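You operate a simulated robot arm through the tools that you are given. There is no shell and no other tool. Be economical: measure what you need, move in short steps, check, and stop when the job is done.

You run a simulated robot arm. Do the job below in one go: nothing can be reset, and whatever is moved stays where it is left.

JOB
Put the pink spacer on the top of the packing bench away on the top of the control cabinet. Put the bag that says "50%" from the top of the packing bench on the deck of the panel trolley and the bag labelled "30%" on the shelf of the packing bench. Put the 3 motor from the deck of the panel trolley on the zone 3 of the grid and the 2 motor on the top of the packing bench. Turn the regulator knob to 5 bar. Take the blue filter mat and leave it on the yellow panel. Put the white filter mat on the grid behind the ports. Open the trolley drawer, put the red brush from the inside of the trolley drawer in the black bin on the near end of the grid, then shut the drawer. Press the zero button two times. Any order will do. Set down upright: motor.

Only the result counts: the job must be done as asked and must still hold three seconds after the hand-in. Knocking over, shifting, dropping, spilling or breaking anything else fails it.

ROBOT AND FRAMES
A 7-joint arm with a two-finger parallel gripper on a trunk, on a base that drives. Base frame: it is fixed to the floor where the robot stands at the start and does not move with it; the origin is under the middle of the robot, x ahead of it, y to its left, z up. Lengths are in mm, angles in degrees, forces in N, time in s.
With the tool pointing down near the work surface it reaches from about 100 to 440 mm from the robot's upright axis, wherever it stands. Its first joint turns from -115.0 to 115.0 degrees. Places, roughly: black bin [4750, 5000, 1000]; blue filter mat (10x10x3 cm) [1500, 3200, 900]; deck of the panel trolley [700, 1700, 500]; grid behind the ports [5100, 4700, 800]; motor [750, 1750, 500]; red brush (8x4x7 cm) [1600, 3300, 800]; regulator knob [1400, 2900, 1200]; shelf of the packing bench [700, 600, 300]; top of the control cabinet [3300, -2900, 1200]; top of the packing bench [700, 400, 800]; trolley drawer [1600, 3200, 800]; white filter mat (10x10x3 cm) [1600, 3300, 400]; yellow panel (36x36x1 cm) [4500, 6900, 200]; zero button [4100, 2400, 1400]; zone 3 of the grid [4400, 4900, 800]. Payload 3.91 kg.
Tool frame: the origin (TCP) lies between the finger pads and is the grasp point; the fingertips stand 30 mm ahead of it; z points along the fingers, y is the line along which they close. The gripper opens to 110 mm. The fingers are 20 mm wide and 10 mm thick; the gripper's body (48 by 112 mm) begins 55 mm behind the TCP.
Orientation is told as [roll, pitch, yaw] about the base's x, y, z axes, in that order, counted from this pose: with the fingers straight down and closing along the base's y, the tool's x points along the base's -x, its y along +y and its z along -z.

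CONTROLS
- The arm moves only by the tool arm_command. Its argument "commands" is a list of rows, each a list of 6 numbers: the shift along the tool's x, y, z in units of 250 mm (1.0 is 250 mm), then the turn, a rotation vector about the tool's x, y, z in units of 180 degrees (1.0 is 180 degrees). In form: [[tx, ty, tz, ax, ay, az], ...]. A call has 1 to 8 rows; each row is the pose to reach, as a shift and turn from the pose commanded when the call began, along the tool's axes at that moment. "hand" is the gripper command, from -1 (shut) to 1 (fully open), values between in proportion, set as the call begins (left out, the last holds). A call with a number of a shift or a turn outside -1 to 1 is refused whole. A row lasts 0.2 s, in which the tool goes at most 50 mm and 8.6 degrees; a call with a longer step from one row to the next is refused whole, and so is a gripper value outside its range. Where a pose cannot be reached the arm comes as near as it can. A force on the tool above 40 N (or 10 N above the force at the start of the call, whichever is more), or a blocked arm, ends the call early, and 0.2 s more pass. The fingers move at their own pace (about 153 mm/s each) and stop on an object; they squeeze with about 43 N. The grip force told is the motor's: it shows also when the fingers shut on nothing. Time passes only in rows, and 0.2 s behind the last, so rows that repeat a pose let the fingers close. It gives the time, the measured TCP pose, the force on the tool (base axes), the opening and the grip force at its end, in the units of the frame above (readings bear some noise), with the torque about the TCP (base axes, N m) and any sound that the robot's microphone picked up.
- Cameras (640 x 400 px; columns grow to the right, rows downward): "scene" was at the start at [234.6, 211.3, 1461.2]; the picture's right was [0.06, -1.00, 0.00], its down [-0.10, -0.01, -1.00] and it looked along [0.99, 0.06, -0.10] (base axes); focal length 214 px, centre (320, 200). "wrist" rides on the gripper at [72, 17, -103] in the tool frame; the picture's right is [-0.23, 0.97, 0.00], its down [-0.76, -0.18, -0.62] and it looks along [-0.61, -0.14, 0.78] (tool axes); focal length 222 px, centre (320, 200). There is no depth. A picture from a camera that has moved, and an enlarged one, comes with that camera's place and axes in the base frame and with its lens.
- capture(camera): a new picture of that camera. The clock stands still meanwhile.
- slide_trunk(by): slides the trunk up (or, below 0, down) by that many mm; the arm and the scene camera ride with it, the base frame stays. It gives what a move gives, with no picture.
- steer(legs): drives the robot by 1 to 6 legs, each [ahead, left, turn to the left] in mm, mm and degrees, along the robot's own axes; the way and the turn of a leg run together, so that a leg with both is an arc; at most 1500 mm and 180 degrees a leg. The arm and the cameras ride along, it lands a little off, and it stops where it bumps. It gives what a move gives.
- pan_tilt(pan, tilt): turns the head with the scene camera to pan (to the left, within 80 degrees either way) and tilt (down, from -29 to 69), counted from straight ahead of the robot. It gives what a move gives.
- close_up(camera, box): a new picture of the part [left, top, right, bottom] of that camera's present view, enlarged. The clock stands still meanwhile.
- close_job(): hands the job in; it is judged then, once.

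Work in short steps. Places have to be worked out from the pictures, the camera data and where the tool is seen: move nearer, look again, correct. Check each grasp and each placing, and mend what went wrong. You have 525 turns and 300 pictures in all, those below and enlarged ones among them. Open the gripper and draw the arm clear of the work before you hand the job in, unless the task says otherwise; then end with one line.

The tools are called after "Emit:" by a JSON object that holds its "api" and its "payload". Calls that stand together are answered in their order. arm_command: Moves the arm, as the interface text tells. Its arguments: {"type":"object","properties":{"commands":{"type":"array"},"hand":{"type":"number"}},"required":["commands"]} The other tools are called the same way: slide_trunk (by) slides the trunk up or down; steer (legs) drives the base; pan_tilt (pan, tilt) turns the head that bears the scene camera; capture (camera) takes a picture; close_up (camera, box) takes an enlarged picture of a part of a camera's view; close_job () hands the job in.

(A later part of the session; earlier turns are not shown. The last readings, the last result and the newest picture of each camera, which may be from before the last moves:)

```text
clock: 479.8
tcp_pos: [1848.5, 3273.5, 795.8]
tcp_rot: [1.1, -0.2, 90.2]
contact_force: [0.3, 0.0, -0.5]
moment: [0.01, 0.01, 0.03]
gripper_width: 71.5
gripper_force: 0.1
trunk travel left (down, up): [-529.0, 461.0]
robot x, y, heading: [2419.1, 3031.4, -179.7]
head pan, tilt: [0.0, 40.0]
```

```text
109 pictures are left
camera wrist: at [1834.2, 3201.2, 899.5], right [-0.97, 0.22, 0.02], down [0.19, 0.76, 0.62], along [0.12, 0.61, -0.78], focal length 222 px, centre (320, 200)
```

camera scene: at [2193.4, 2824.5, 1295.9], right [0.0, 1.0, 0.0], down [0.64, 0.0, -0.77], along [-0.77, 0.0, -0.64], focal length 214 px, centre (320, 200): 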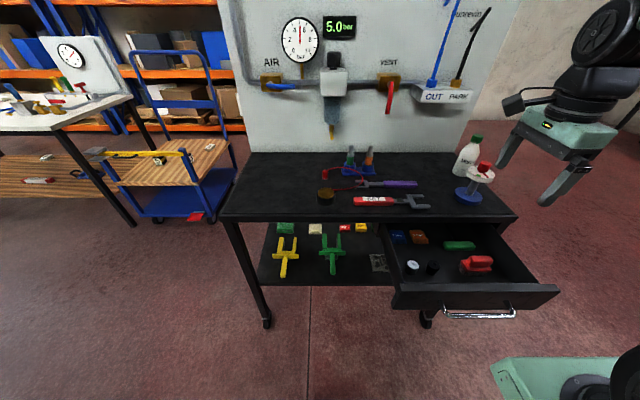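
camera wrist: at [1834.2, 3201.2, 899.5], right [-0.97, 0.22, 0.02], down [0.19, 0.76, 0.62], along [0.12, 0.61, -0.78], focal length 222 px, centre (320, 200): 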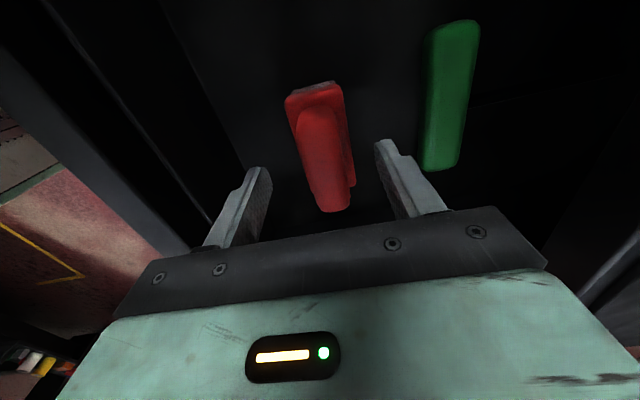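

Centred. I descend 37 mm and close.

Emit:
{"api": "arm_command", "payload": {"commands": [[0, 0.01, 0.06, 0, 0, 0], [0, 0.01, 0.12, 0, 0, 0], [0, 0.01, 0.148, 0, 0, 0], [0, 0.01, 0.148, 0, 0, 0]]}}

Emit:
{"api": "arm_command", "payload": {"commands": [[0, 0, 0, 0, 0, 0], [0, 0, 0, 0, 0, 0], [0, 0, 0, 0, 0, 0]], "hand": -1}}

Emit:
{"api": "arm_command", "payload": {"commands": [[0, 0, -0.1, 0, 0, 0], [0, 0, -0.25, 0, 0, 0], [0, 0, -0.4, 0, 0, 0], [0, 0, -0.55, 0, 0, 0]]}}

Emit:
{"api": "capture", "payload": {"camera": "wrist"}}

```text
clock: 480.8
tcp_pos: [1844.0, 3274.6, 761.6]
tcp_rot: [1.5, -0.3, 90.2]
contact_force: [0.7, -2.3, 30.2]
moment: [-0.2, -1.35, -0.14]
gripper_width: 71.8
gripper_force: 0.1
trunk travel left (down, up): [-529.0, 461.0]
robot x, y, heading: [2418.3, 3030.4, -179.8]
head pan, tilt: [0.0, 40.0]
stopped in row 4: the force on the tool passed its limit (the readings are from after the stop); the commanded pose is now the measured one
```

```text
clock: 481.6
tcp_pos: [1844.1, 3276.7, 761.6]
tcp_rot: [1.4, -0.3, 90.2]
contact_force: [-1.8, -3.0, 37.9]
moment: [-0.34, -0.82, 0.0]
gripper_width: 34.5
gripper_force: 43.1
trunk travel left (down, up): [-529.0, 461.0]
robot x, y, heading: [2417.2, 3035.1, -180.0]
head pan, tilt: [0.0, 40.0]
```

```text
clock: 482.6
tcp_pos: [1847.7, 3273.2, 897.4]
tcp_rot: [1.2, -0.3, 90.3]
contact_force: [-1.2, 0.1, 0.1]
moment: [0.02, -0.04, 0.0]
gripper_width: 34.2
gripper_force: 43.5
trunk travel left (down, up): [-529.0, 461.0]
robot x, y, heading: [2420.4, 3029.3, -179.7]
head pan, tilt: [0.0, 40.0]
```

```text
108 pictures are left
camera wrist: at [1833.8, 3200.3, 1001.8], right [-0.97, 0.22, 0.02], down [0.19, 0.76, 0.62], along [0.12, 0.61, -0.78], focal length 222 px, centre (320, 200)
```

wrist: 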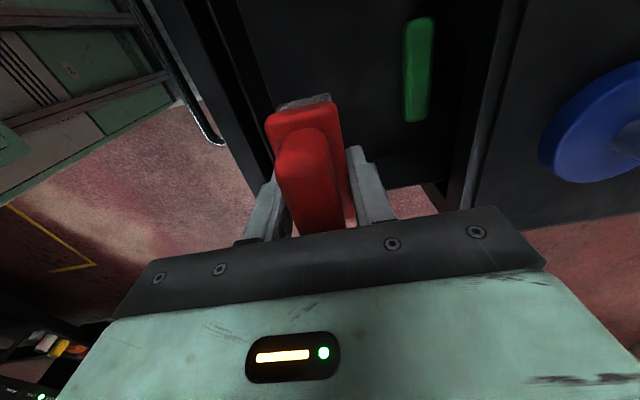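

The red brush is held. I raise, back away and drive round to the CNC's left end, facing -y.

Emit:
{"api": "slide_trunk", "payload": {"by": 320}}

Emit:
{"api": "steer", "payload": {"legs": [[-350, 0, 0], [0, 0, 90], [-1400, 0, 0], [-1170, 0, 0]]}}

Emit:
{"api": "pan_tilt", "payload": {"pan": 60, "tilt": 20}}

Emit:
{"api": "capture", "payload": {"camera": "scene"}}

```text
clock: 485.8
tcp_pos: [1848.4, 3273.0, 1218.1]
tcp_rot: [1.4, -0.3, 90.1]
contact_force: [-0.3, 0.0, -1.1]
moment: [0.0, -0.01, -0.04]
gripper_width: 34.0
gripper_force: 42.8
trunk travel left (down, up): [-849.0, 141.0]
robot x, y, heading: [2415.5, 3031.3, -179.5]
head pan, tilt: [0.0, 40.0]
```

```text
clock: 504.0
tcp_pos: [2431.2, 4987.0, 1218.7]
tcp_rot: [1.2, -0.3, -177.3]
contact_force: [-0.3, 0.5, -0.5]
moment: [0.02, 0.01, 0.03]
gripper_width: 34.3
gripper_force: 43.0
trunk travel left (down, up): [-849.0, 141.0]
robot x, y, heading: [2646.6, 5563.6, -87.1]
head pan, tilt: [0.0, 40.0]
```

```text
clock: 505.3
tcp_pos: [2432.9, 4986.9, 1218.0]
tcp_rot: [1.2, -0.4, -177.2]
contact_force: [0.1, 0.2, -0.6]
moment: [0.0, -0.01, 0.0]
gripper_width: 34.2
gripper_force: 42.9
trunk travel left (down, up): [-849.0, 141.0]
robot x, y, heading: [2648.6, 5569.5, -87.1]
head pan, tilt: [60.0, 20.0]
```

```text
107 pictures are left
camera scene: at [2944.9, 5393.7, 1537.2], right [-0.46, -0.89, 0.0], down [-0.3, 0.16, -0.94], along [0.83, -0.43, -0.34], focal length 214 px, centre (320, 200)
```

scene: 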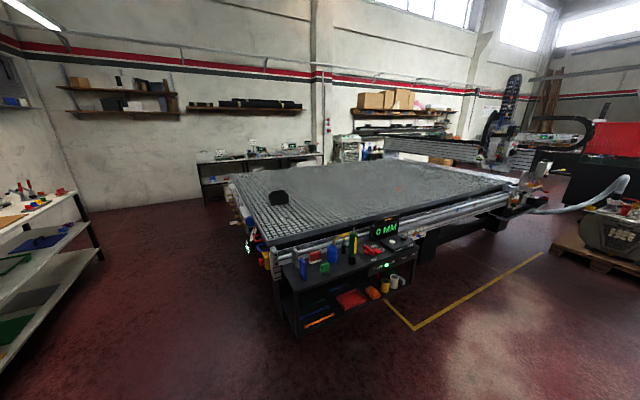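

I straighten, back up a little for clearance and strafe to x≈4820.

Emit:
{"api": "steer", "payload": {"legs": [[-70, 0, -3], [0, 1400, 0], [0, 770, 0]]}}

Emit:
{"api": "pan_tilt", "payload": {"pan": 0, "tilt": 40}}

Emit:
{"api": "capture", "payload": {"camera": "scene"}}

```text
clock: 516.6
tcp_pos: [4567.1, 5065.6, 1216.8]
tcp_rot: [1.2, -0.3, -179.9]
contact_force: [0.4, 0.0, -0.4]
moment: [0.01, 0.0, -0.02]
gripper_width: 34.2
gripper_force: 43.2
trunk travel left (down, up): [-849.0, 141.0]
robot x, y, heading: [4809.8, 5635.8, -89.7]
head pan, tilt: [60.0, 20.0]
```

```text
clock: 517.9
tcp_pos: [4568.3, 5064.6, 1216.8]
tcp_rot: [1.3, -0.3, -179.7]
contact_force: [-0.2, 0.3, -0.9]
moment: [0.07, -0.01, -0.02]
gripper_width: 33.9
gripper_force: 43.2
trunk travel left (down, up): [-849.0, 141.0]
robot x, y, heading: [4808.1, 5635.1, -89.3]
head pan, tilt: [0.0, 40.0]
```

```text
106 pictures are left
camera scene: at [5018.7, 5409.6, 1505.9], right [-1.0, -0.01, 0.0], down [0.0, 0.64, -0.77], along [0.0, -0.77, -0.64], focal length 214 px, centre (320, 200)
```

scene: 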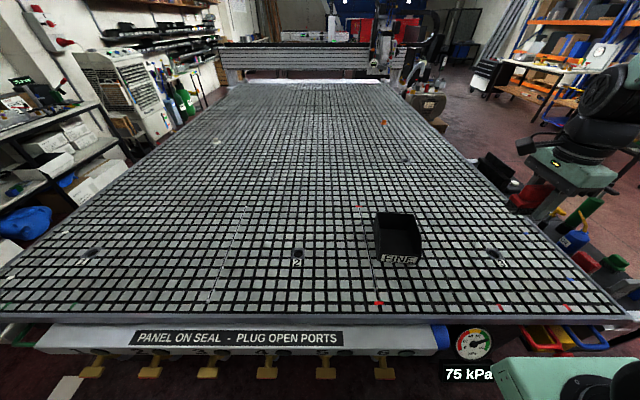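

A clear view: ports 1–3 in a row, zone 3 bounded at x≈4835, the bin at ≈(4738,4893). I move the brush above the bin.

Emit:
{"api": "arm_command", "payload": {"commands": [[0.113, 0.117, 0, 0, 0, 0], [0.227, 0.233, 0, 0, 0, 0], [0.34, 0.35, 0, 0, 0, 0], [0.453, 0.467, 0, 0, 0, 0], [0.567, 0.583, 0, 0, 0, 0], [0.68, 0.7, 0, 0, 0, 0], [0.68, 0.7, 0, 0, 0, 0]]}}

Emit:
{"api": "capture", "payload": {"camera": "wrist"}}

Emit:
{"api": "capture", "payload": {"camera": "scene"}}

```text
clock: 519.5
tcp_pos: [4737.6, 4889.9, 1221.4]
tcp_rot: [1.2, -0.3, -179.7]
contact_force: [0.3, -0.2, -1.6]
moment: [0.0, 0.03, -0.01]
gripper_width: 34.1
gripper_force: 43.2
trunk travel left (down, up): [-849.0, 141.0]
robot x, y, heading: [4811.4, 5632.7, -89.8]
head pan, tilt: [0.0, 40.0]
```

```text
105 pictures are left
camera wrist: at [4809.4, 4875.2, 1323.8], right [-0.22, -0.97, 0.02], down [-0.76, 0.19, 0.62], along [-0.61, 0.12, -0.78], focal length 222 px, centre (320, 200)
```

wrist: 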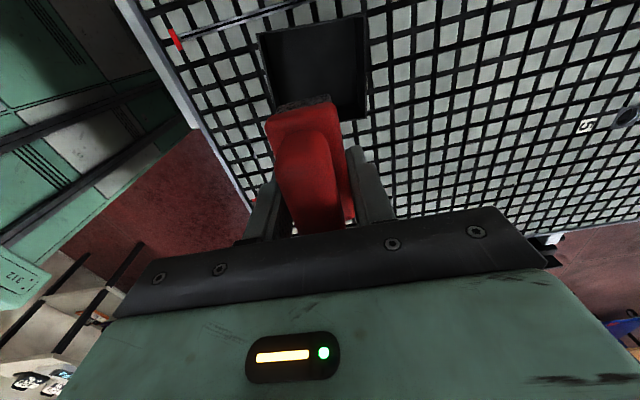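

```text
104 pictures are left
camera scene: at [5018.7, 5409.6, 1505.8], right [-1.0, 0.0, 0.0], down [0.0, 0.64, -0.77], along [0.0, -0.77, -0.64], focal length 214 px, centre (320, 200)
```

scene: 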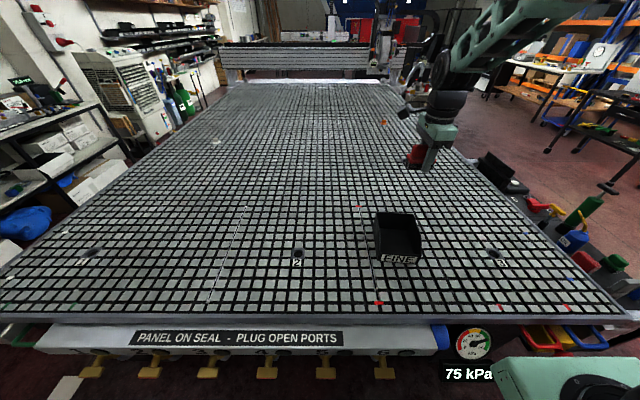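

The bin lies right below (shift about 8 mm +x, 10 mm +y). I lower the trunk 240 mm.

Emit:
{"api": "slide_trunk", "payload": {"by": -200}}

Emit:
{"api": "arm_command", "payload": {"commands": [[0.032, -0.04, 0, 0, 0, 0], [0.032, -0.04, 0, 0, 0, 0]]}}

Emit:
{"api": "capture", "payload": {"camera": "wrist"}}

Emit:
{"api": "capture", "payload": {"camera": "scene"}}

```text
clock: 521.7
tcp_pos: [4736.9, 4889.3, 1019.2]
tcp_rot: [1.3, -0.2, -179.8]
contact_force: [-0.2, -0.6, -1.3]
moment: [-0.01, -0.01, -0.06]
gripper_width: 34.0
gripper_force: 42.8
trunk travel left (down, up): [-649.0, 341.0]
robot x, y, heading: [4810.1, 5633.9, -89.4]
head pan, tilt: [0.0, 40.0]
```

```text
clock: 522.3
tcp_pos: [4743.8, 4899.7, 1020.8]
tcp_rot: [1.3, -0.3, -179.8]
contact_force: [0.1, -0.7, -0.3]
moment: [0.02, 0.03, 0.01]
gripper_width: 34.1
gripper_force: 43.0
trunk travel left (down, up): [-649.0, 341.0]
robot x, y, heading: [4813.3, 5635.0, -89.9]
head pan, tilt: [0.0, 40.0]
```

```text
103 pictures are left
camera wrist: at [4816.4, 4885.5, 1124.4], right [-0.22, -0.97, 0.02], down [-0.76, 0.19, 0.62], along [-0.61, 0.12, -0.78], focal length 222 px, centre (320, 200)
```

wrist: 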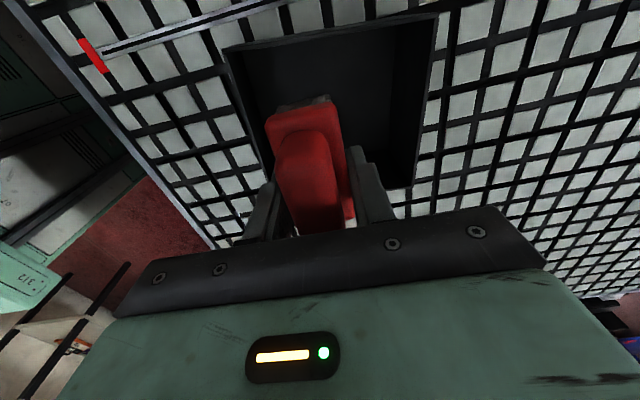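

```text
102 pictures are left
camera scene: at [5018.6, 5409.6, 1305.8], right [-1.0, 0.0, 0.0], down [0.0, 0.64, -0.77], along [0.0, -0.77, -0.64], focal length 214 px, centre (320, 200)
```

scene: 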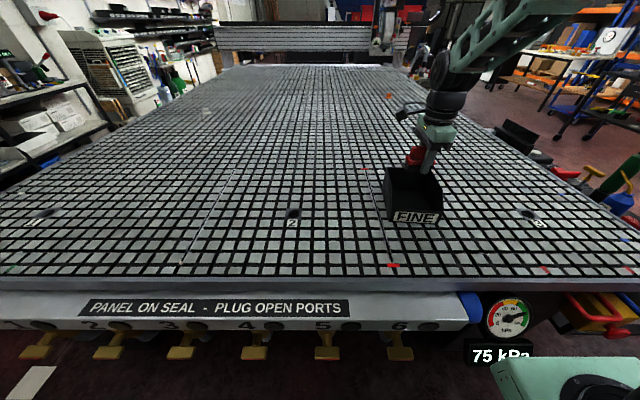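

The brush hangs over the open bin. I lower 95 mm and release.

Emit:
{"api": "arm_command", "payload": {"commands": [[0, 0, 0.12, 0, 0, 0], [0, 0, 0.22, 0, 0, 0], [0, 0, 0.3, 0, 0, 0], [0, 0, 0.38, 0, 0, 0], [0, 0, 0.38, 0, 0, 0]]}}

Emit:
{"api": "capture", "payload": {"camera": "wrist"}}

```text
clock: 523.5
tcp_pos: [4744.4, 4900.5, 926.1]
tcp_rot: [1.2, -0.3, -179.8]
contact_force: [-0.5, 0.1, -0.8]
moment: [0.01, 0.04, 0.0]
gripper_width: 34.6
gripper_force: 42.4
trunk travel left (down, up): [-649.0, 341.0]
robot x, y, heading: [4815.1, 5634.3, -89.4]
head pan, tilt: [0.0, 40.0]
```

```text
101 pictures are left
camera wrist: at [4817.1, 4884.8, 1028.9], right [-0.22, -0.97, 0.02], down [-0.76, 0.19, 0.62], along [-0.61, 0.12, -0.78], focal length 222 px, centre (320, 200)
```

wrist: 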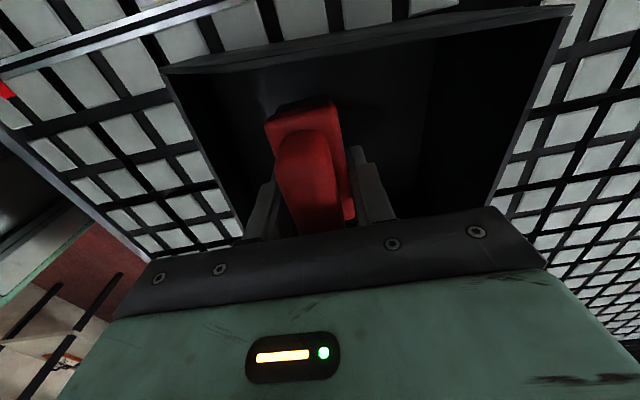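

It's inside the bin. I lower a little further until contact, then open part-way and rise.

Emit:
{"api": "arm_command", "payload": {"commands": [[0, 0, 0.04, 0, 0, 0], [0, 0, 0.08, 0, 0, 0], [0, 0, 0.12, 0, 0, 0], [0, 0, 0.14, 0, 0, 0]]}}

Emit:
{"api": "arm_command", "payload": {"commands": [[0, 0, 0, 0, 0, 0], [0, 0, 0, 0, 0, 0], [0, 0, -0.1, 0, 0, 0], [0, 0, -0.25, 0, 0, 0], [0, 0, -0.4, 0, 0, 0], [0, 0, -0.55, 0, 0, 0]], "hand": 0}}

Emit:
{"api": "capture", "payload": {"camera": "wrist"}}

```text
clock: 524.5
tcp_pos: [4743.7, 4896.9, 889.8]
tcp_rot: [1.4, -0.3, -179.8]
contact_force: [0.3, 0.6, -0.7]
moment: [0.03, 0.03, 0.03]
gripper_width: 34.3
gripper_force: 42.9
trunk travel left (down, up): [-649.0, 341.0]
robot x, y, heading: [4811.3, 5635.5, -89.6]
head pan, tilt: [0.0, 40.0]
```

```text
clock: 525.9
tcp_pos: [4746.1, 4899.0, 1027.8]
tcp_rot: [1.2, -0.3, -179.8]
contact_force: [-0.2, -0.7, -0.3]
moment: [0.06, 0.0, 0.0]
gripper_width: 55.1
gripper_force: 0.1
trunk travel left (down, up): [-649.0, 341.0]
robot x, y, heading: [4813.0, 5631.4, -89.7]
head pan, tilt: [0.0, 40.0]
```

```text
100 pictures are left
camera wrist: at [4818.4, 4885.4, 1131.8], right [-0.22, -0.97, 0.02], down [-0.76, 0.19, 0.62], along [-0.61, 0.12, -0.78], focal length 222 px, centre (320, 200)
```

wrist: 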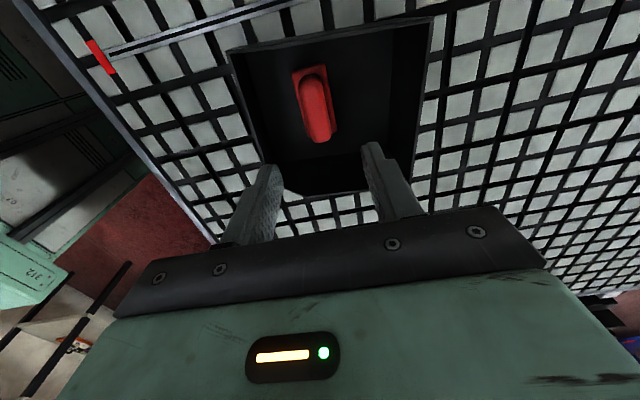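

The brush lies in the bin. I raise, retract and turn the hand back to its default yaw.

Emit:
{"api": "slide_trunk", "payload": {"by": 200}}

Emit:
{"api": "arm_command", "payload": {"commands": [[0, -0.1, 0, 0, 0, -0.0417], [0, -0.2, 0, 0, 0, -0.0833], [0, -0.3, 0, 0, 0, -0.125], [0, -0.4, 0, 0, 0, -0.1667], [0, -0.5, 0, 0, 0, -0.2083], [0, -0.6, 0, 0, 0, -0.25]]}}

Emit:
{"api": "arm_command", "payload": {"commands": [[0, 0, 0, 0, 0, -0.0417], [0, 0, 0, 0, 0, -0.0833], [0, 0, 0, 0, 0, -0.125], [0, 0, 0, 0, 0, -0.1667], [0, 0, 0, 0, 0, -0.2083], [0, 0, 0, 0, 0, -0.25]], "hand": -1}}

Emit:
{"api": "steer", "payload": {"legs": [[0, -1400, 0], [0, -770, 0], [0, 0, -90]]}}

```text
clock: 528.0
tcp_pos: [4745.7, 4900.2, 1227.7]
tcp_rot: [1.3, -0.3, -179.8]
contact_force: [0.7, 0.3, 0.6]
moment: [-0.02, -0.04, 0.0]
gripper_width: 55.0
gripper_force: 0.0
trunk travel left (down, up): [-849.0, 141.0]
robot x, y, heading: [4812.2, 5636.1, -89.7]
head pan, tilt: [0.0, 40.0]
```

```text
clock: 529.4
tcp_pos: [4745.4, 5050.3, 1224.0]
tcp_rot: [0.7, -1.1, -134.6]
contact_force: [-1.2, -0.7, -0.1]
moment: [-0.03, 0.04, 0.01]
gripper_width: 54.9
gripper_force: 0.0
trunk travel left (down, up): [-849.0, 141.0]
robot x, y, heading: [4814.1, 5634.1, -89.5]
head pan, tilt: [0.0, 40.0]
```

```text
clock: 530.8
tcp_pos: [4744.4, 5049.1, 1224.4]
tcp_rot: [-0.2, -1.3, -89.7]
contact_force: [0.8, -0.4, 0.1]
moment: [-0.03, 0.02, -0.01]
gripper_width: 0.0
gripper_force: 37.7
trunk travel left (down, up): [-849.0, 141.0]
robot x, y, heading: [4810.5, 5639.8, -89.6]
head pan, tilt: [0.0, 40.0]
```

```text
clock: 545.4
tcp_pos: [2049.3, 5712.5, 1224.0]
tcp_rot: [-0.3, -1.3, 179.7]
contact_force: [-0.4, 1.1, 0.5]
moment: [-0.01, 0.03, 0.02]
gripper_width: 0.0
gripper_force: 37.6
trunk travel left (down, up): [-849.0, 141.0]
robot x, y, heading: [2629.8, 5641.7, 179.8]
head pan, tilt: [0.0, 40.0]
```

I drive back to the trolley in front of the open drawer and lower the closed fingers to handle height.

Emit:
{"api": "steer", "payload": {"legs": [[-80, 0, 0], [0, 1260, 0], [0, 1250, 0]]}}

Emit:
{"api": "slide_trunk", "payload": {"by": -200}}

Emit:
{"api": "capture", "payload": {"camera": "scene"}}

```text
clock: 558.5
tcp_pos: [2105.2, 3180.0, 1225.2]
tcp_rot: [-0.3, -1.3, 178.9]
contact_force: [-0.4, -1.0, -0.3]
moment: [0.0, 0.0, -0.02]
gripper_width: 0.0
gripper_force: 37.4
trunk travel left (down, up): [-849.0, 141.0]
robot x, y, heading: [2691.0, 3103.2, 178.9]
head pan, tilt: [0.0, 40.0]
```

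```text
clock: 560.6
tcp_pos: [2104.7, 3181.3, 1024.6]
tcp_rot: [-0.3, -1.2, 179.1]
contact_force: [0.0, 0.3, -0.2]
moment: [-0.01, 0.03, -0.04]
gripper_width: 0.1
gripper_force: 38.1
trunk travel left (down, up): [-649.0, 341.0]
robot x, y, heading: [2690.2, 3105.1, 179.1]
head pan, tilt: [0.0, 40.0]
```

```text
99 pictures are left
camera scene: at [2459.2, 2901.6, 1305.9], right [0.02, 1.0, 0.0], down [0.64, -0.01, -0.77], along [-0.77, 0.01, -0.64], focal length 214 px, centre (320, 200)
```

scene: 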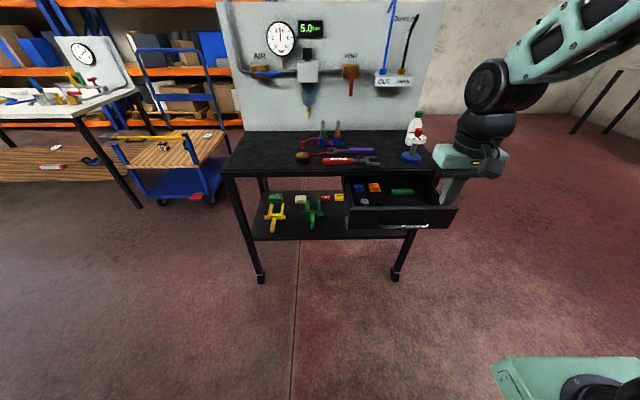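

I lower to z≈775 and push the drawer by driving ahead, first to near contact.

Emit:
{"api": "slide_trunk", "payload": {"by": -249}}

Emit:
{"api": "steer", "payload": {"legs": [[80, 0, 0.9]]}}

Emit:
{"api": "capture", "payload": {"camera": "wrist"}}

```text
clock: 563.2
tcp_pos: [2104.8, 3179.6, 775.0]
tcp_rot: [-0.3, -1.3, 179.0]
contact_force: [-0.4, 0.2, -0.3]
moment: [0.03, -0.01, -0.02]
gripper_width: 0.0
gripper_force: 37.8
trunk travel left (down, up): [-400.0, 590.0]
robot x, y, heading: [2686.0, 3104.4, 179.0]
head pan, tilt: [0.0, 40.0]
```

```text
clock: 564.3
tcp_pos: [2023.5, 3172.2, 775.4]
tcp_rot: [-0.3, -1.3, 179.9]
contact_force: [0.7, -0.6, 0.7]
moment: [-0.02, -0.02, -0.03]
gripper_width: 0.0
gripper_force: 38.3
trunk travel left (down, up): [-400.0, 590.0]
robot x, y, heading: [2610.0, 3105.2, 180.0]
head pan, tilt: [0.0, 40.0]
```

```text
98 pictures are left
camera wrist: at [2099.0, 3154.7, 877.6], right [-0.23, -0.97, 0.0], down [-0.75, 0.18, 0.64], along [-0.62, 0.15, -0.77], focal length 222 px, centre (320, 200)
```

wrist: 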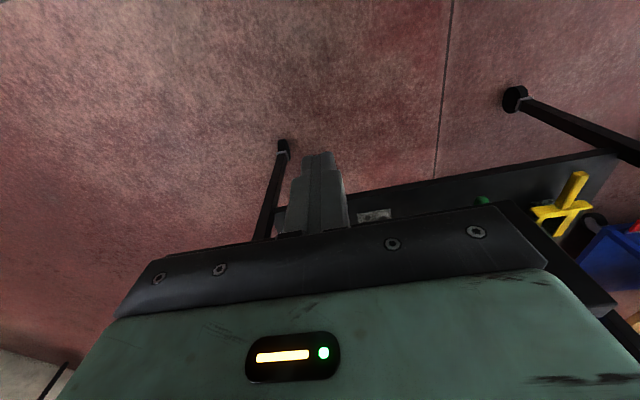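

I push on by 150 mm.

Emit:
{"api": "steer", "payload": {"legs": [[150, 0, 0]]}}

Emit:
{"api": "capture", "payload": {"camera": "scene"}}

```text
clock: 565.6
tcp_pos: [1875.2, 3172.0, 774.3]
tcp_rot: [-0.3, -1.4, -179.9]
contact_force: [1.4, -0.6, 0.7]
moment: [0.03, -0.01, 0.01]
gripper_width: 0.0
gripper_force: 38.0
trunk travel left (down, up): [-400.0, 590.0]
robot x, y, heading: [2460.8, 3101.7, -179.8]
head pan, tilt: [0.0, 40.0]
```

```text
97 pictures are left
camera scene: at [2234.6, 2898.3, 1056.8], right [0.0, 1.0, 0.0], down [0.64, 0.0, -0.77], along [-0.77, 0.0, -0.64], focal length 214 px, centre (320, 200)
```

scene: 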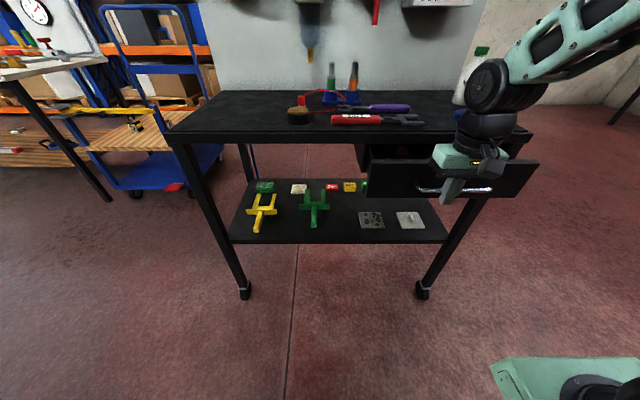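

The drawer is closing. I push the remaining ≈95 mm.

Emit:
{"api": "steer", "payload": {"legs": [[90, 0, 0]]}}

Emit:
{"api": "capture", "payload": {"camera": "scene"}}

```text
clock: 566.7
tcp_pos: [1786.9, 3171.0, 775.7]
tcp_rot: [-0.3, -1.3, -179.9]
contact_force: [0.4, 0.8, 0.6]
moment: [-0.02, -0.04, 0.0]
gripper_width: 0.0
gripper_force: 37.6
trunk travel left (down, up): [-400.0, 590.0]
robot x, y, heading: [2368.7, 3101.2, -180.0]
head pan, tilt: [0.0, 40.0]
```

```text
96 pictures are left
camera scene: at [2145.4, 2898.0, 1056.8], right [0.0, 1.0, 0.0], down [0.64, 0.0, -0.77], along [-0.77, 0.0, -0.64], focal length 214 px, centre (320, 200)
```

scene: 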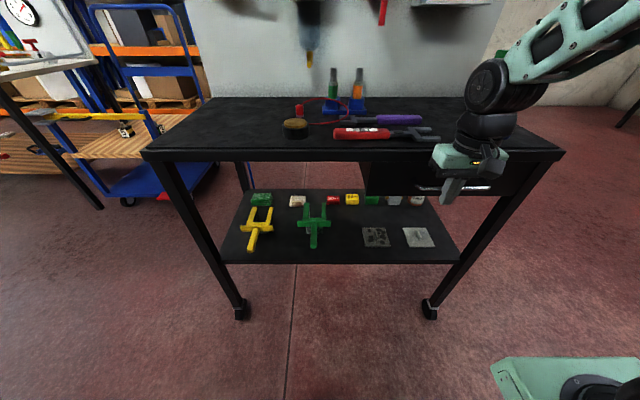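

Nearly shut. I push the last bit with the arm in small steps until resistance.

Emit:
{"api": "arm_command", "payload": {"commands": [[-0.02, 0, 0, 0, 0, 0], [-0.04, 0, 0, 0, 0, 0], [-0.055, 0, 0, 0, 0, 0], [-0.07, 0, 0, 0, 0, 0], [-0.085, 0, 0, 0, 0, 0], [-0.1, 0, 0, 0, 0, 0]]}}

Emit:
{"api": "close_up", "payload": {"camera": "scene", "box": [340, 140, 580, 290]}}

```text
clock: 567.6
tcp_pos: [1778.0, 3170.0, 775.9]
tcp_rot: [-0.3, -0.5, -179.9]
contact_force: [12.9, 0.9, 6.8]
moment: [-0.03, 1.06, -0.08]
gripper_width: 0.2
gripper_force: 37.6
trunk travel left (down, up): [-400.0, 590.0]
robot x, y, heading: [2368.5, 3103.5, -179.9]
head pan, tilt: [0.0, 40.0]
stopped in row 4: the force on the tool passed its limit (the readings are from after the stop); the commanded pose is now the measured one
```

```text
2.67 times, centred on (460, 215) of scene
camera zoom: at [2146.6, 2898.0, 1057.1], right [0.0, 1.0, 0.0], down [0.64, 0.0, -0.77], along [-0.77, 0.0, -0.64], focal length 572 px, centre (-53, 160)
```

zoom: 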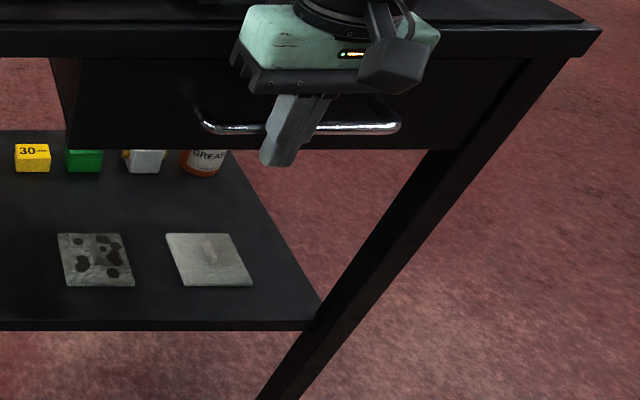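

Shut (13 N resistance at the handle). Now the white mat: tab at ≈(1627,3262), shelf z≈432. I back off and form the same stretched, 60°-tilted pose as before.

Emit:
{"api": "steer", "payload": {"legs": [[-510, 0, 0]]}}

Emit:
{"api": "slide_trunk", "payload": {"by": -90}}

Emit:
{"api": "arm_command", "payload": {"commands": [[-0.06, -0.02, 0.075, 0, -0.0417, 0], [-0.12, -0.04, 0.15, 0, -0.0833, 0], [-0.18, -0.06, 0.225, 0, -0.125, 0], [-0.24, -0.08, 0.3, 0, -0.1667, 0], [-0.3, -0.1, 0.375, 0, -0.2083, 0], [-0.36, -0.12, 0.45, 0, -0.25, 0], [-0.42, -0.14, 0.525, 0, -0.2917, 0], [-0.48, -0.16, 0.6, 0, -0.3333, 0]], "hand": -0.45}}

Emit:
{"api": "arm_command", "payload": {"commands": [[-0.036, -0.033, 0.13, 0, 0, 0], [-0.072, -0.065, 0.26, 0, 0, 0], [-0.108, -0.098, 0.39, 0, 0, 0], [-0.145, -0.13, 0.52, 0, 0, 0], [-0.18, -0.163, 0.65, 0, 0, 0], [-0.217, -0.196, 0.776, 0, 0, 0]]}}

Emit:
{"api": "capture", "payload": {"camera": "scene"}}

```text
clock: 570.6
tcp_pos: [2288.8, 3172.3, 774.3]
tcp_rot: [-0.3, -0.7, -180.0]
contact_force: [-1.1, -0.3, 0.0]
moment: [0.01, 0.02, -0.02]
gripper_width: 0.0
gripper_force: 37.5
trunk travel left (down, up): [-400.0, 590.0]
robot x, y, heading: [2883.4, 3102.8, -179.9]
head pan, tilt: [0.0, 40.0]
```

```text
clock: 571.8
tcp_pos: [2289.7, 3172.6, 684.3]
tcp_rot: [-0.3, -0.6, -180.0]
contact_force: [0.6, 0.3, 0.0]
moment: [0.02, 0.03, 0.0]
gripper_width: 0.0
gripper_force: 37.2
trunk travel left (down, up): [-310.0, 680.0]
robot x, y, heading: [2887.4, 3099.2, -179.9]
head pan, tilt: [0.0, 40.0]
```

```text
clock: 573.6
tcp_pos: [2166.6, 3212.7, 535.5]
tcp_rot: [-0.7, -60.8, -179.3]
contact_force: [-0.1, -0.9, 0.3]
moment: [-0.01, 0.01, 0.01]
gripper_width: 30.3
gripper_force: 0.0
trunk travel left (down, up): [-310.0, 680.0]
robot x, y, heading: [2881.7, 3104.8, -180.1]
head pan, tilt: [0.0, 40.0]
```

```text
clock: 575.0
tcp_pos: [1970.2, 3261.7, 488.5]
tcp_rot: [-0.7, -60.6, -179.4]
contact_force: [-0.3, 0.0, 0.2]
moment: [-0.01, 0.01, 0.0]
gripper_width: 30.4
gripper_force: 0.0
trunk travel left (down, up): [-310.0, 680.0]
robot x, y, heading: [2886.6, 3101.8, -179.9]
head pan, tilt: [0.0, 40.0]
```

```text
94 pictures are left
camera scene: at [2657.5, 2898.7, 966.9], right [0.0, 1.0, 0.0], down [0.64, 0.0, -0.77], along [-0.77, 0.0, -0.64], focal length 214 px, centre (320, 200)
```

scene: 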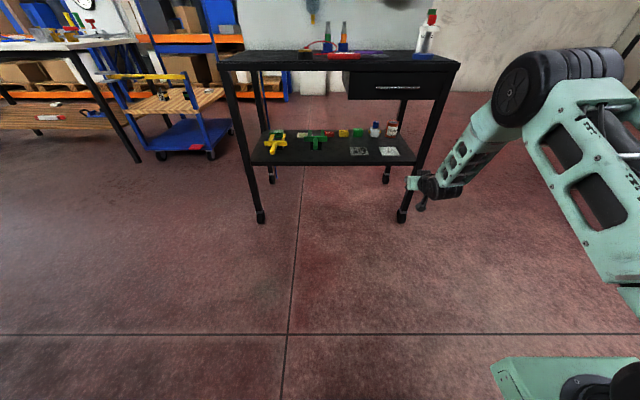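

The pose is right. I drive ahead 230 mm and look with the wrist camera.

Emit:
{"api": "steer", "payload": {"legs": [[230, 0, 0]]}}

Emit:
{"api": "capture", "payload": {"camera": "wrist"}}

Emit:
{"api": "capture", "payload": {"camera": "scene"}}

```text
clock: 576.7
tcp_pos: [1744.6, 3262.6, 488.3]
tcp_rot: [-0.7, -60.6, -179.5]
contact_force: [0.1, -0.9, -0.7]
moment: [0.02, -0.04, 0.0]
gripper_width: 30.3
gripper_force: 0.1
trunk travel left (down, up): [-310.0, 680.0]
robot x, y, heading: [2656.1, 3101.0, 179.7]
head pan, tilt: [0.0, 40.0]
```

```text
93 pictures are left
camera wrist: at [1870.5, 3246.4, 476.8], right [-0.11, -0.97, 0.19], down [0.17, 0.17, 0.97], along [-0.98, 0.14, 0.15], focal length 222 px, centre (320, 200)
```

wrist: 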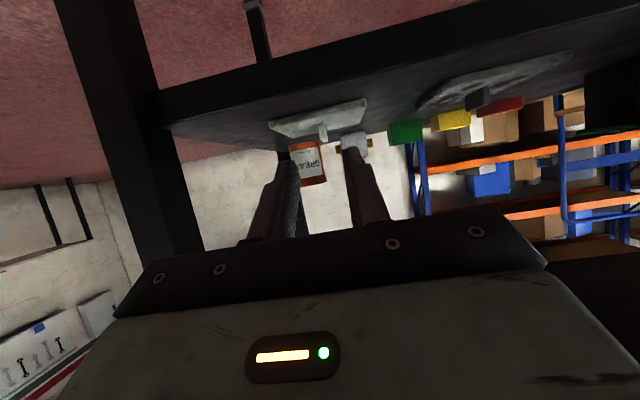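

```text
92 pictures are left
camera scene: at [2431.7, 2899.3, 966.8], right [0.0, 1.0, 0.0], down [0.64, 0.0, -0.77], along [-0.77, 0.0, -0.64], focal length 214 px, centre (320, 200)
```

scene: 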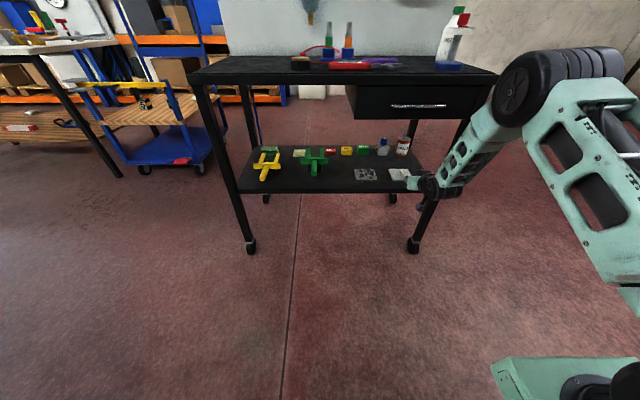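

The tab is in line (y≈3264). I drive ahead 97 mm, then lower with the trunk.

Emit:
{"api": "steer", "payload": {"legs": [[97, 0, 0.3]]}}

Emit:
{"api": "capture", "payload": {"camera": "wrist"}}

Emit:
{"api": "close_up", "payload": {"camera": "scene", "box": [330, 80, 530, 230]}}

```text
clock: 577.9
tcp_pos: [1647.3, 3258.8, 487.8]
tcp_rot: [-0.7, -60.6, -179.2]
contact_force: [0.0, 0.1, 0.3]
moment: [0.0, -0.03, -0.05]
gripper_width: 30.3
gripper_force: 0.0
trunk travel left (down, up): [-310.0, 680.0]
robot x, y, heading: [2562.0, 3100.7, -180.1]
head pan, tilt: [0.0, 40.0]
```

```text
91 pictures are left
camera wrist: at [1772.3, 3242.3, 476.8], right [-0.11, -0.98, 0.19], down [0.17, 0.17, 0.97], along [-0.98, 0.14, 0.15], focal length 222 px, centre (320, 200)
```

wrist: 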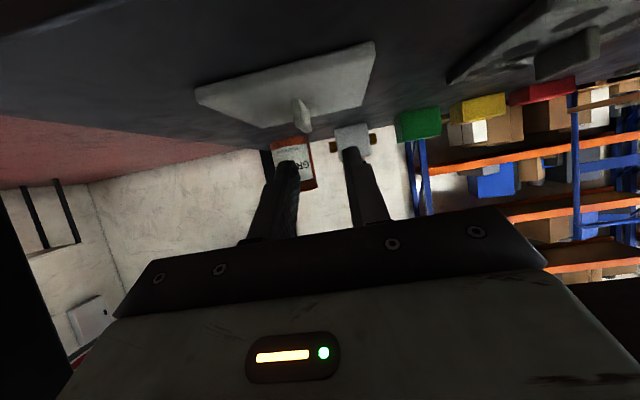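

```text
2.67 times, centred on (430, 155) of scene
camera zoom: at [2335.2, 2898.1, 966.8], right [0.0, 1.0, 0.0], down [0.64, 0.0, -0.77], along [-0.77, 0.0, -0.64], focal length 572 px, centre (27, 320)
```

zoom: 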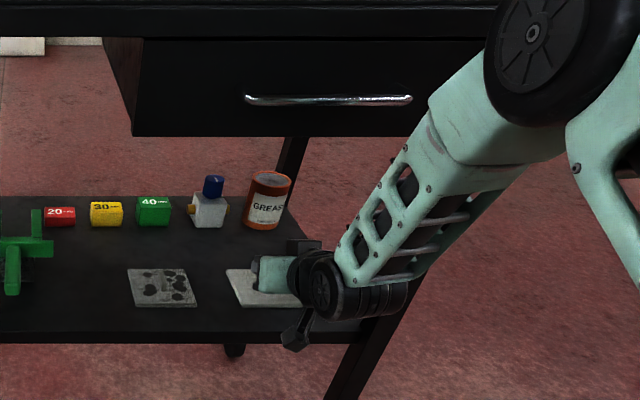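

Tab at ≈(1627,3264,446). I shift 5 mm to +y and lower 22 mm, then look.

Emit:
{"api": "arm_command", "payload": {"commands": [[0.02, -0.02, 0.01, 0, 0, 0], [0.045, -0.02, 0.025, 0, 0, 0], [0.077, -0.02, 0.043, 0, 0, 0], [0.077, -0.02, 0.043, 0, 0, 0]]}}

Emit:
{"api": "capture", "payload": {"camera": "wrist"}}

```text
clock: 578.9
tcp_pos: [1646.6, 3262.9, 468.0]
tcp_rot: [-0.6, -60.7, -179.1]
contact_force: [-0.7, 0.1, 0.8]
moment: [-0.01, 0.0, 0.02]
gripper_width: 30.5
gripper_force: 0.0
trunk travel left (down, up): [-310.0, 680.0]
robot x, y, heading: [2561.1, 3098.6, -180.0]
head pan, tilt: [0.0, 40.0]
```

```text
89 pictures are left
camera wrist: at [1772.3, 3247.2, 455.2], right [-0.11, -0.98, 0.19], down [0.17, 0.17, 0.97], along [-0.98, 0.14, 0.15], focal length 222 px, centre (320, 200)
```

wrist: 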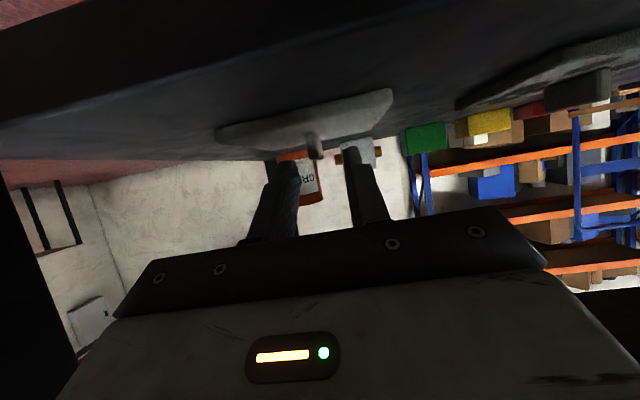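

The tab still lies slightly ahead of the tips. I advance 12 mm and lower 5 mm, then close.

Emit:
{"api": "arm_command", "payload": {"commands": [[-0.003, -0.012, 0.026, 0, 0, 0], [-0.006, -0.012, 0.052, 0, 0, 0], [-0.006, -0.012, 0.052, 0, 0, 0]]}}

Emit:
{"api": "capture", "payload": {"camera": "wrist"}}

```text
clock: 579.7
tcp_pos: [1634.2, 3266.5, 462.4]
tcp_rot: [-0.7, -60.8, -179.1]
contact_force: [0.5, -0.9, 0.1]
moment: [0.04, -0.02, -0.01]
gripper_width: 30.3
gripper_force: 0.1
trunk travel left (down, up): [-310.0, 680.0]
robot x, y, heading: [2562.3, 3105.2, -179.6]
head pan, tilt: [0.0, 40.0]
```

```text
88 pictures are left
camera wrist: at [1759.5, 3250.5, 450.3], right [-0.11, -0.98, 0.19], down [0.17, 0.17, 0.97], along [-0.98, 0.14, 0.15], focal length 222 px, centre (320, 200)
```

wrist: 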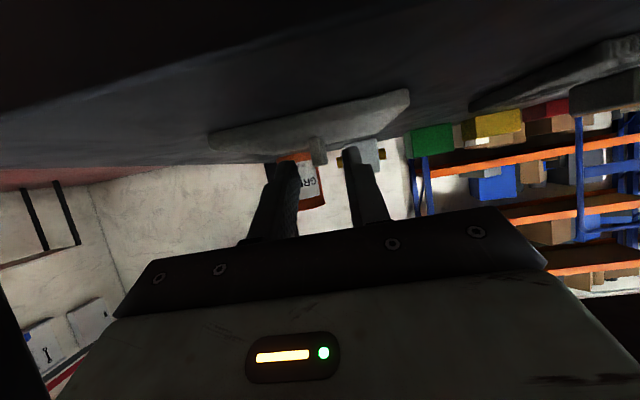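

The tab is between the tips. I close.

Emit:
{"api": "arm_command", "payload": {"commands": [[0, 0, 0, 0, 0, 0], [0, 0, 0, 0, 0, 0], [0, 0, 0, 0, 0, 0]], "hand": -1}}

Emit:
{"api": "capture", "payload": {"camera": "wrist"}}

```text
clock: 580.5
tcp_pos: [1635.1, 3266.7, 462.9]
tcp_rot: [-0.7, -60.7, -179.1]
contact_force: [-0.7, -0.6, 0.1]
moment: [-0.04, 0.0, -0.02]
gripper_width: 5.6
gripper_force: 42.8
trunk travel left (down, up): [-310.0, 680.0]
robot x, y, heading: [2562.7, 3104.5, -179.8]
head pan, tilt: [0.0, 40.0]
```

```text
87 pictures are left
camera wrist: at [1759.5, 3250.4, 450.3], right [-0.11, -0.98, 0.19], down [0.17, 0.17, 0.97], along [-0.98, 0.14, 0.15], focal length 222 px, centre (320, 200)
```

wrist: 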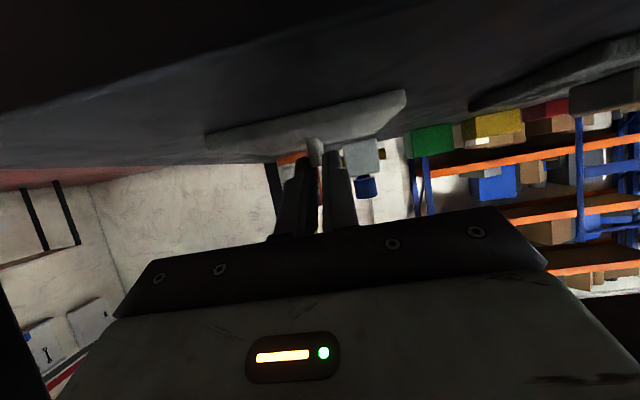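

Width 5.6 mm — gripped as with the blue one. I lift with the trunk and check.

Emit:
{"api": "slide_trunk", "payload": {"by": 35}}

Emit:
{"api": "capture", "payload": {"camera": "wrist"}}

```text
clock: 581.2
tcp_pos: [1634.6, 3266.6, 496.9]
tcp_rot: [-0.7, -60.7, -179.3]
contact_force: [-0.4, -0.5, 0.0]
moment: [-0.04, 0.03, 0.04]
gripper_width: 5.7
gripper_force: 42.9
trunk travel left (down, up): [-345.0, 645.0]
robot x, y, heading: [2561.6, 3104.3, -179.7]
head pan, tilt: [0.0, 40.0]
```

```text
86 pictures are left
camera wrist: at [1759.6, 3250.4, 485.2], right [-0.11, -0.98, 0.19], down [0.17, 0.17, 0.97], along [-0.98, 0.14, 0.15], focal length 222 px, centre (320, 200)
```

wrist: 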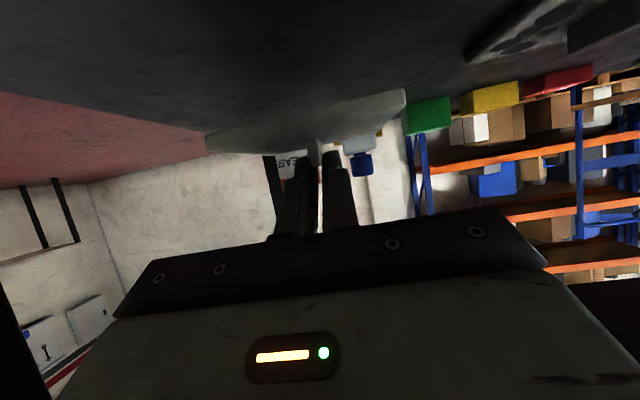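

The white mat is lifted. I back out, raise the trunk and take it round to the CNC's left end.

Emit:
{"api": "steer", "payload": {"legs": [[-400, 0, 0]]}}

Emit:
{"api": "slide_trunk", "payload": {"by": 400}}

Emit:
{"api": "slide_trunk", "payload": {"by": 150}}

Emit:
{"api": "capture", "payload": {"camera": "wrist"}}

Emit:
{"api": "steer", "payload": {"legs": [[0, 0, 90], [-1400, 0, 0], [-1160, 0, 0]]}}

```text
clock: 583.7
tcp_pos: [2035.3, 3269.5, 497.2]
tcp_rot: [-0.7, -60.8, -179.4]
contact_force: [-0.6, 0.1, -0.3]
moment: [-0.01, 0.0, 0.01]
gripper_width: 5.6
gripper_force: 43.0
trunk travel left (down, up): [-345.0, 645.0]
robot x, y, heading: [2963.9, 3103.8, -180.0]
head pan, tilt: [0.0, 40.0]
```

```text
clock: 587.6
tcp_pos: [2036.5, 3271.8, 896.7]
tcp_rot: [-0.7, -60.7, -179.4]
contact_force: [0.0, -0.6, 1.1]
moment: [0.0, -0.01, 0.03]
gripper_width: 5.5
gripper_force: 42.5
trunk travel left (down, up): [-745.0, 245.0]
robot x, y, heading: [2962.0, 3104.5, -179.8]
head pan, tilt: [0.0, 40.0]
```

```text
clock: 589.3
tcp_pos: [2034.6, 3270.8, 1046.0]
tcp_rot: [-0.8, -60.7, -179.4]
contact_force: [-0.8, -1.2, -0.4]
moment: [-0.03, -0.02, 0.01]
gripper_width: 5.5
gripper_force: 43.4
trunk travel left (down, up): [-895.0, 95.0]
robot x, y, heading: [2961.2, 3106.6, -179.8]
head pan, tilt: [0.0, 40.0]
```

```text
85 pictures are left
camera wrist: at [2159.9, 3253.6, 1035.2], right [-0.11, -0.98, 0.19], down [0.17, 0.17, 0.97], along [-0.98, 0.14, 0.15], focal length 222 px, centre (320, 200)
```

wrist: 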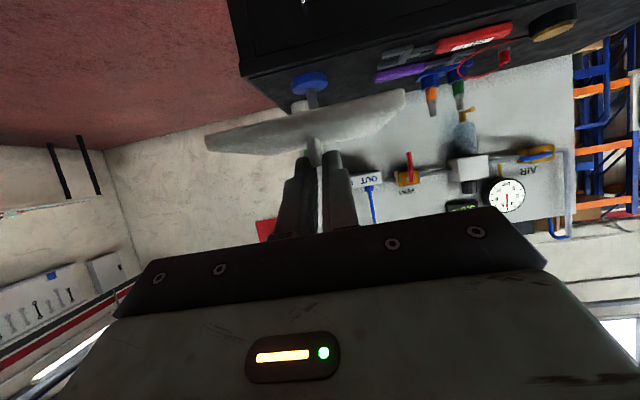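

```text
clock: 605.6
tcp_pos: [2853.9, 4744.7, 1047.9]
tcp_rot: [-0.7, -60.7, -91.1]
contact_force: [0.3, 0.4, 1.8]
moment: [0.02, -0.04, -0.02]
gripper_width: 5.6
gripper_force: 42.4
trunk travel left (down, up): [-895.0, 95.0]
robot x, y, heading: [3047.4, 5667.7, -91.6]
head pan, tilt: [0.0, 40.0]
```

I correct the heading and strafe to x≈5258.

Emit:
{"api": "steer", "payload": {"legs": [[0, 0, 1.6], [0, 1200, 0], [0, 1010, 0]]}}

Emit:
{"api": "capture", "payload": {"camera": "scene"}}

```text
clock: 616.9
tcp_pos: [5076.5, 4696.5, 1047.2]
tcp_rot: [-0.6, -60.6, -91.0]
contact_force: [-0.1, -0.4, -0.8]
moment: [0.01, 0.03, 0.05]
gripper_width: 5.7
gripper_force: 43.1
trunk travel left (down, up): [-895.0, 95.0]
robot x, y, heading: [5268.6, 5617.8, -91.8]
head pan, tilt: [0.0, 40.0]
```

```text
84 pictures are left
camera scene: at [5468.6, 5384.8, 1551.8], right [-1.0, 0.03, 0.0], down [0.02, 0.64, -0.77], along [-0.02, -0.77, -0.64], focal length 214 px, centre (320, 200)
```

scene: 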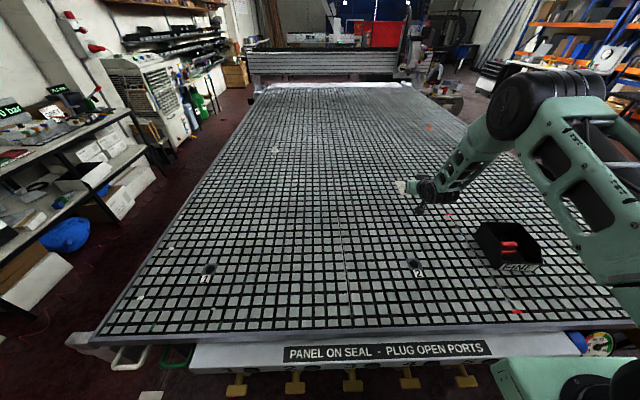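

The mat is ≈240 mm behind port 2, about (5080,4675). I lower the trunk 140 mm and check.

Emit:
{"api": "slide_trunk", "payload": {"by": -140}}

Emit:
{"api": "capture", "payload": {"camera": "wrist"}}

Emit:
{"api": "close_up", "payload": {"camera": "scene", "box": [360, 100, 520, 220]}}

```text
clock: 618.6
tcp_pos: [5076.6, 4696.3, 908.1]
tcp_rot: [-0.6, -60.6, -91.0]
contact_force: [0.0, 0.4, -1.1]
moment: [-0.01, 0.03, 0.01]
gripper_width: 5.7
gripper_force: 43.4
trunk travel left (down, up): [-755.0, 235.0]
robot x, y, heading: [5269.3, 5619.1, -91.4]
head pan, tilt: [0.0, 40.0]
```

```text
83 pictures are left
camera wrist: at [5096.4, 4820.7, 895.3], right [0.97, -0.14, 0.19], down [-0.17, 0.18, 0.97], along [-0.17, -0.97, 0.15], focal length 222 px, centre (320, 200)
```

wrist: 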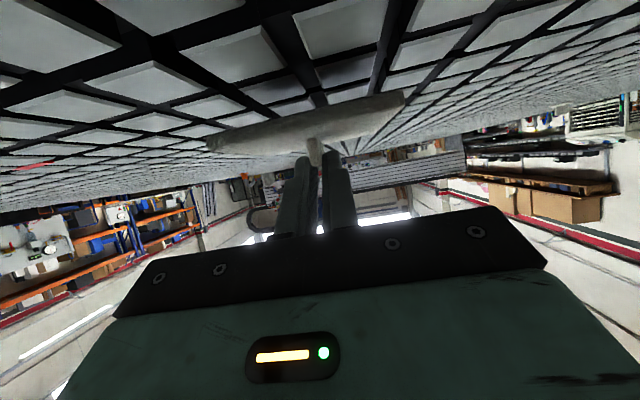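

```text
3.33 times, centred on (440, 160) of scene
camera zoom: at [5468.6, 5384.8, 1411.9], right [-1.0, 0.03, 0.0], down [0.02, 0.64, -0.77], along [-0.02, -0.77, -0.64], focal length 715 px, centre (-80, 333)
```

zoom: 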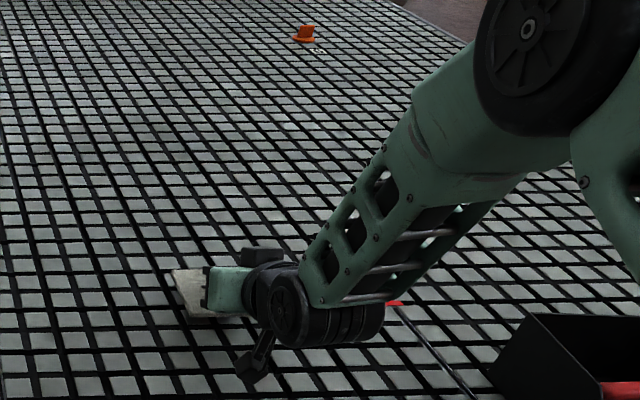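

I lower further in small steps.

Emit:
{"api": "slide_trunk", "payload": {"by": -16}}

Emit:
{"api": "capture", "payload": {"camera": "wrist"}}

```text
clock: 619.2
tcp_pos: [5077.0, 4696.9, 891.3]
tcp_rot: [-0.7, -60.8, -91.0]
contact_force: [-0.1, 1.0, -0.8]
moment: [0.0, -0.02, -0.01]
gripper_width: 5.8
gripper_force: 43.1
trunk travel left (down, up): [-739.0, 251.0]
robot x, y, heading: [5266.3, 5615.2, -91.3]
head pan, tilt: [0.0, 40.0]
```

```text
81 pictures are left
camera wrist: at [5096.4, 4820.8, 879.2], right [0.97, -0.14, 0.19], down [-0.17, 0.18, 0.97], along [-0.17, -0.97, 0.15], focal length 222 px, centre (320, 200)
```

wrist: 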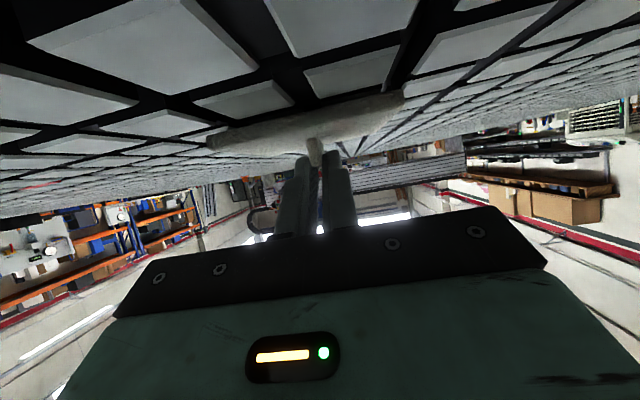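

The grid's tile tops appear to be at z≈858, so the mat is only millimetres above. I lower 4 mm and release.

Emit:
{"api": "slide_trunk", "payload": {"by": -4}}

Emit:
{"api": "arm_command", "payload": {"commands": [[0, 0, 0, 0, 0, 0], [0, 0, 0, 0, 0, 0], [0, 0, 0, 0, 0, 0]], "hand": -0.5}}

Emit:
{"api": "capture", "payload": {"camera": "wrist"}}

```text
clock: 619.7
tcp_pos: [5076.2, 4695.9, 887.6]
tcp_rot: [-0.7, -60.7, -90.9]
contact_force: [0.2, -0.4, 1.3]
moment: [-0.03, -0.05, -0.03]
gripper_width: 5.8
gripper_force: 43.2
trunk travel left (down, up): [-735.0, 255.0]
robot x, y, heading: [5269.9, 5615.2, -91.3]
head pan, tilt: [0.0, 40.0]
```

```text
clock: 620.5
tcp_pos: [5076.8, 4695.6, 887.3]
tcp_rot: [-0.7, -60.7, -91.0]
contact_force: [-1.0, 0.0, 0.6]
moment: [-0.02, 0.02, -0.03]
gripper_width: 27.8
gripper_force: 0.0
trunk travel left (down, up): [-735.0, 255.0]
robot x, y, heading: [5268.5, 5616.3, -91.4]
head pan, tilt: [0.0, 40.0]
```

```text
80 pictures are left
camera wrist: at [5096.4, 4820.8, 875.2], right [0.97, -0.14, 0.19], down [-0.17, 0.17, 0.97], along [-0.17, -0.97, 0.15], focal length 222 px, centre (320, 200)
```

wrist: 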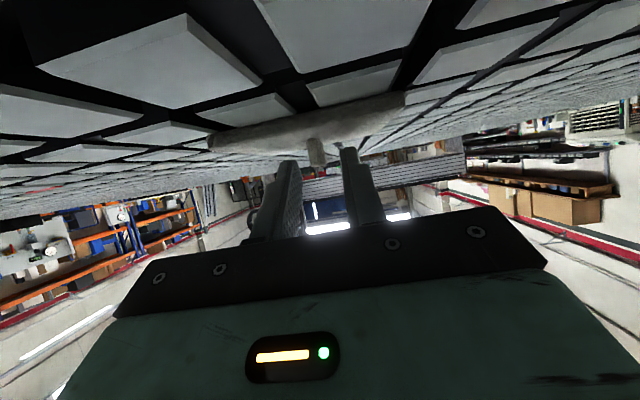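

Released and the mat rests on the grid. I raise by trunk and check.

Emit:
{"api": "slide_trunk", "payload": {"by": 160}}

Emit:
{"api": "capture", "payload": {"camera": "scene"}}

```text
clock: 622.4
tcp_pos: [5077.7, 4697.7, 1046.9]
tcp_rot: [-0.7, -60.6, -91.0]
contact_force: [-0.1, -0.5, 0.3]
moment: [0.02, 0.01, 0.01]
gripper_width: 27.7
gripper_force: 0.1
trunk travel left (down, up): [-895.0, 95.0]
robot x, y, heading: [5272.5, 5618.2, -91.6]
head pan, tilt: [0.0, 40.0]
```

```text
79 pictures are left
camera scene: at [5468.6, 5384.8, 1551.8], right [-1.0, 0.03, 0.0], down [0.02, 0.64, -0.77], along [-0.02, -0.77, -0.64], focal length 214 px, centre (320, 200)
```

scene: 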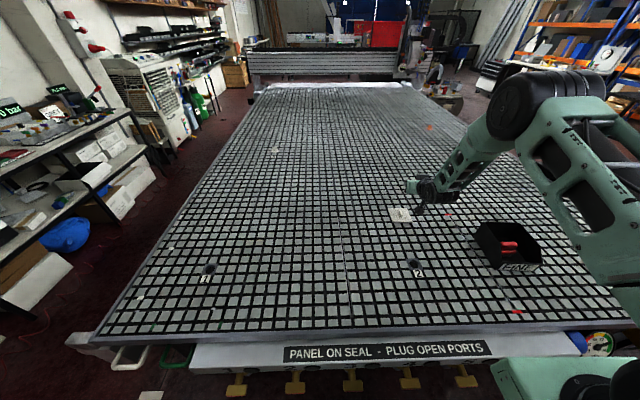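

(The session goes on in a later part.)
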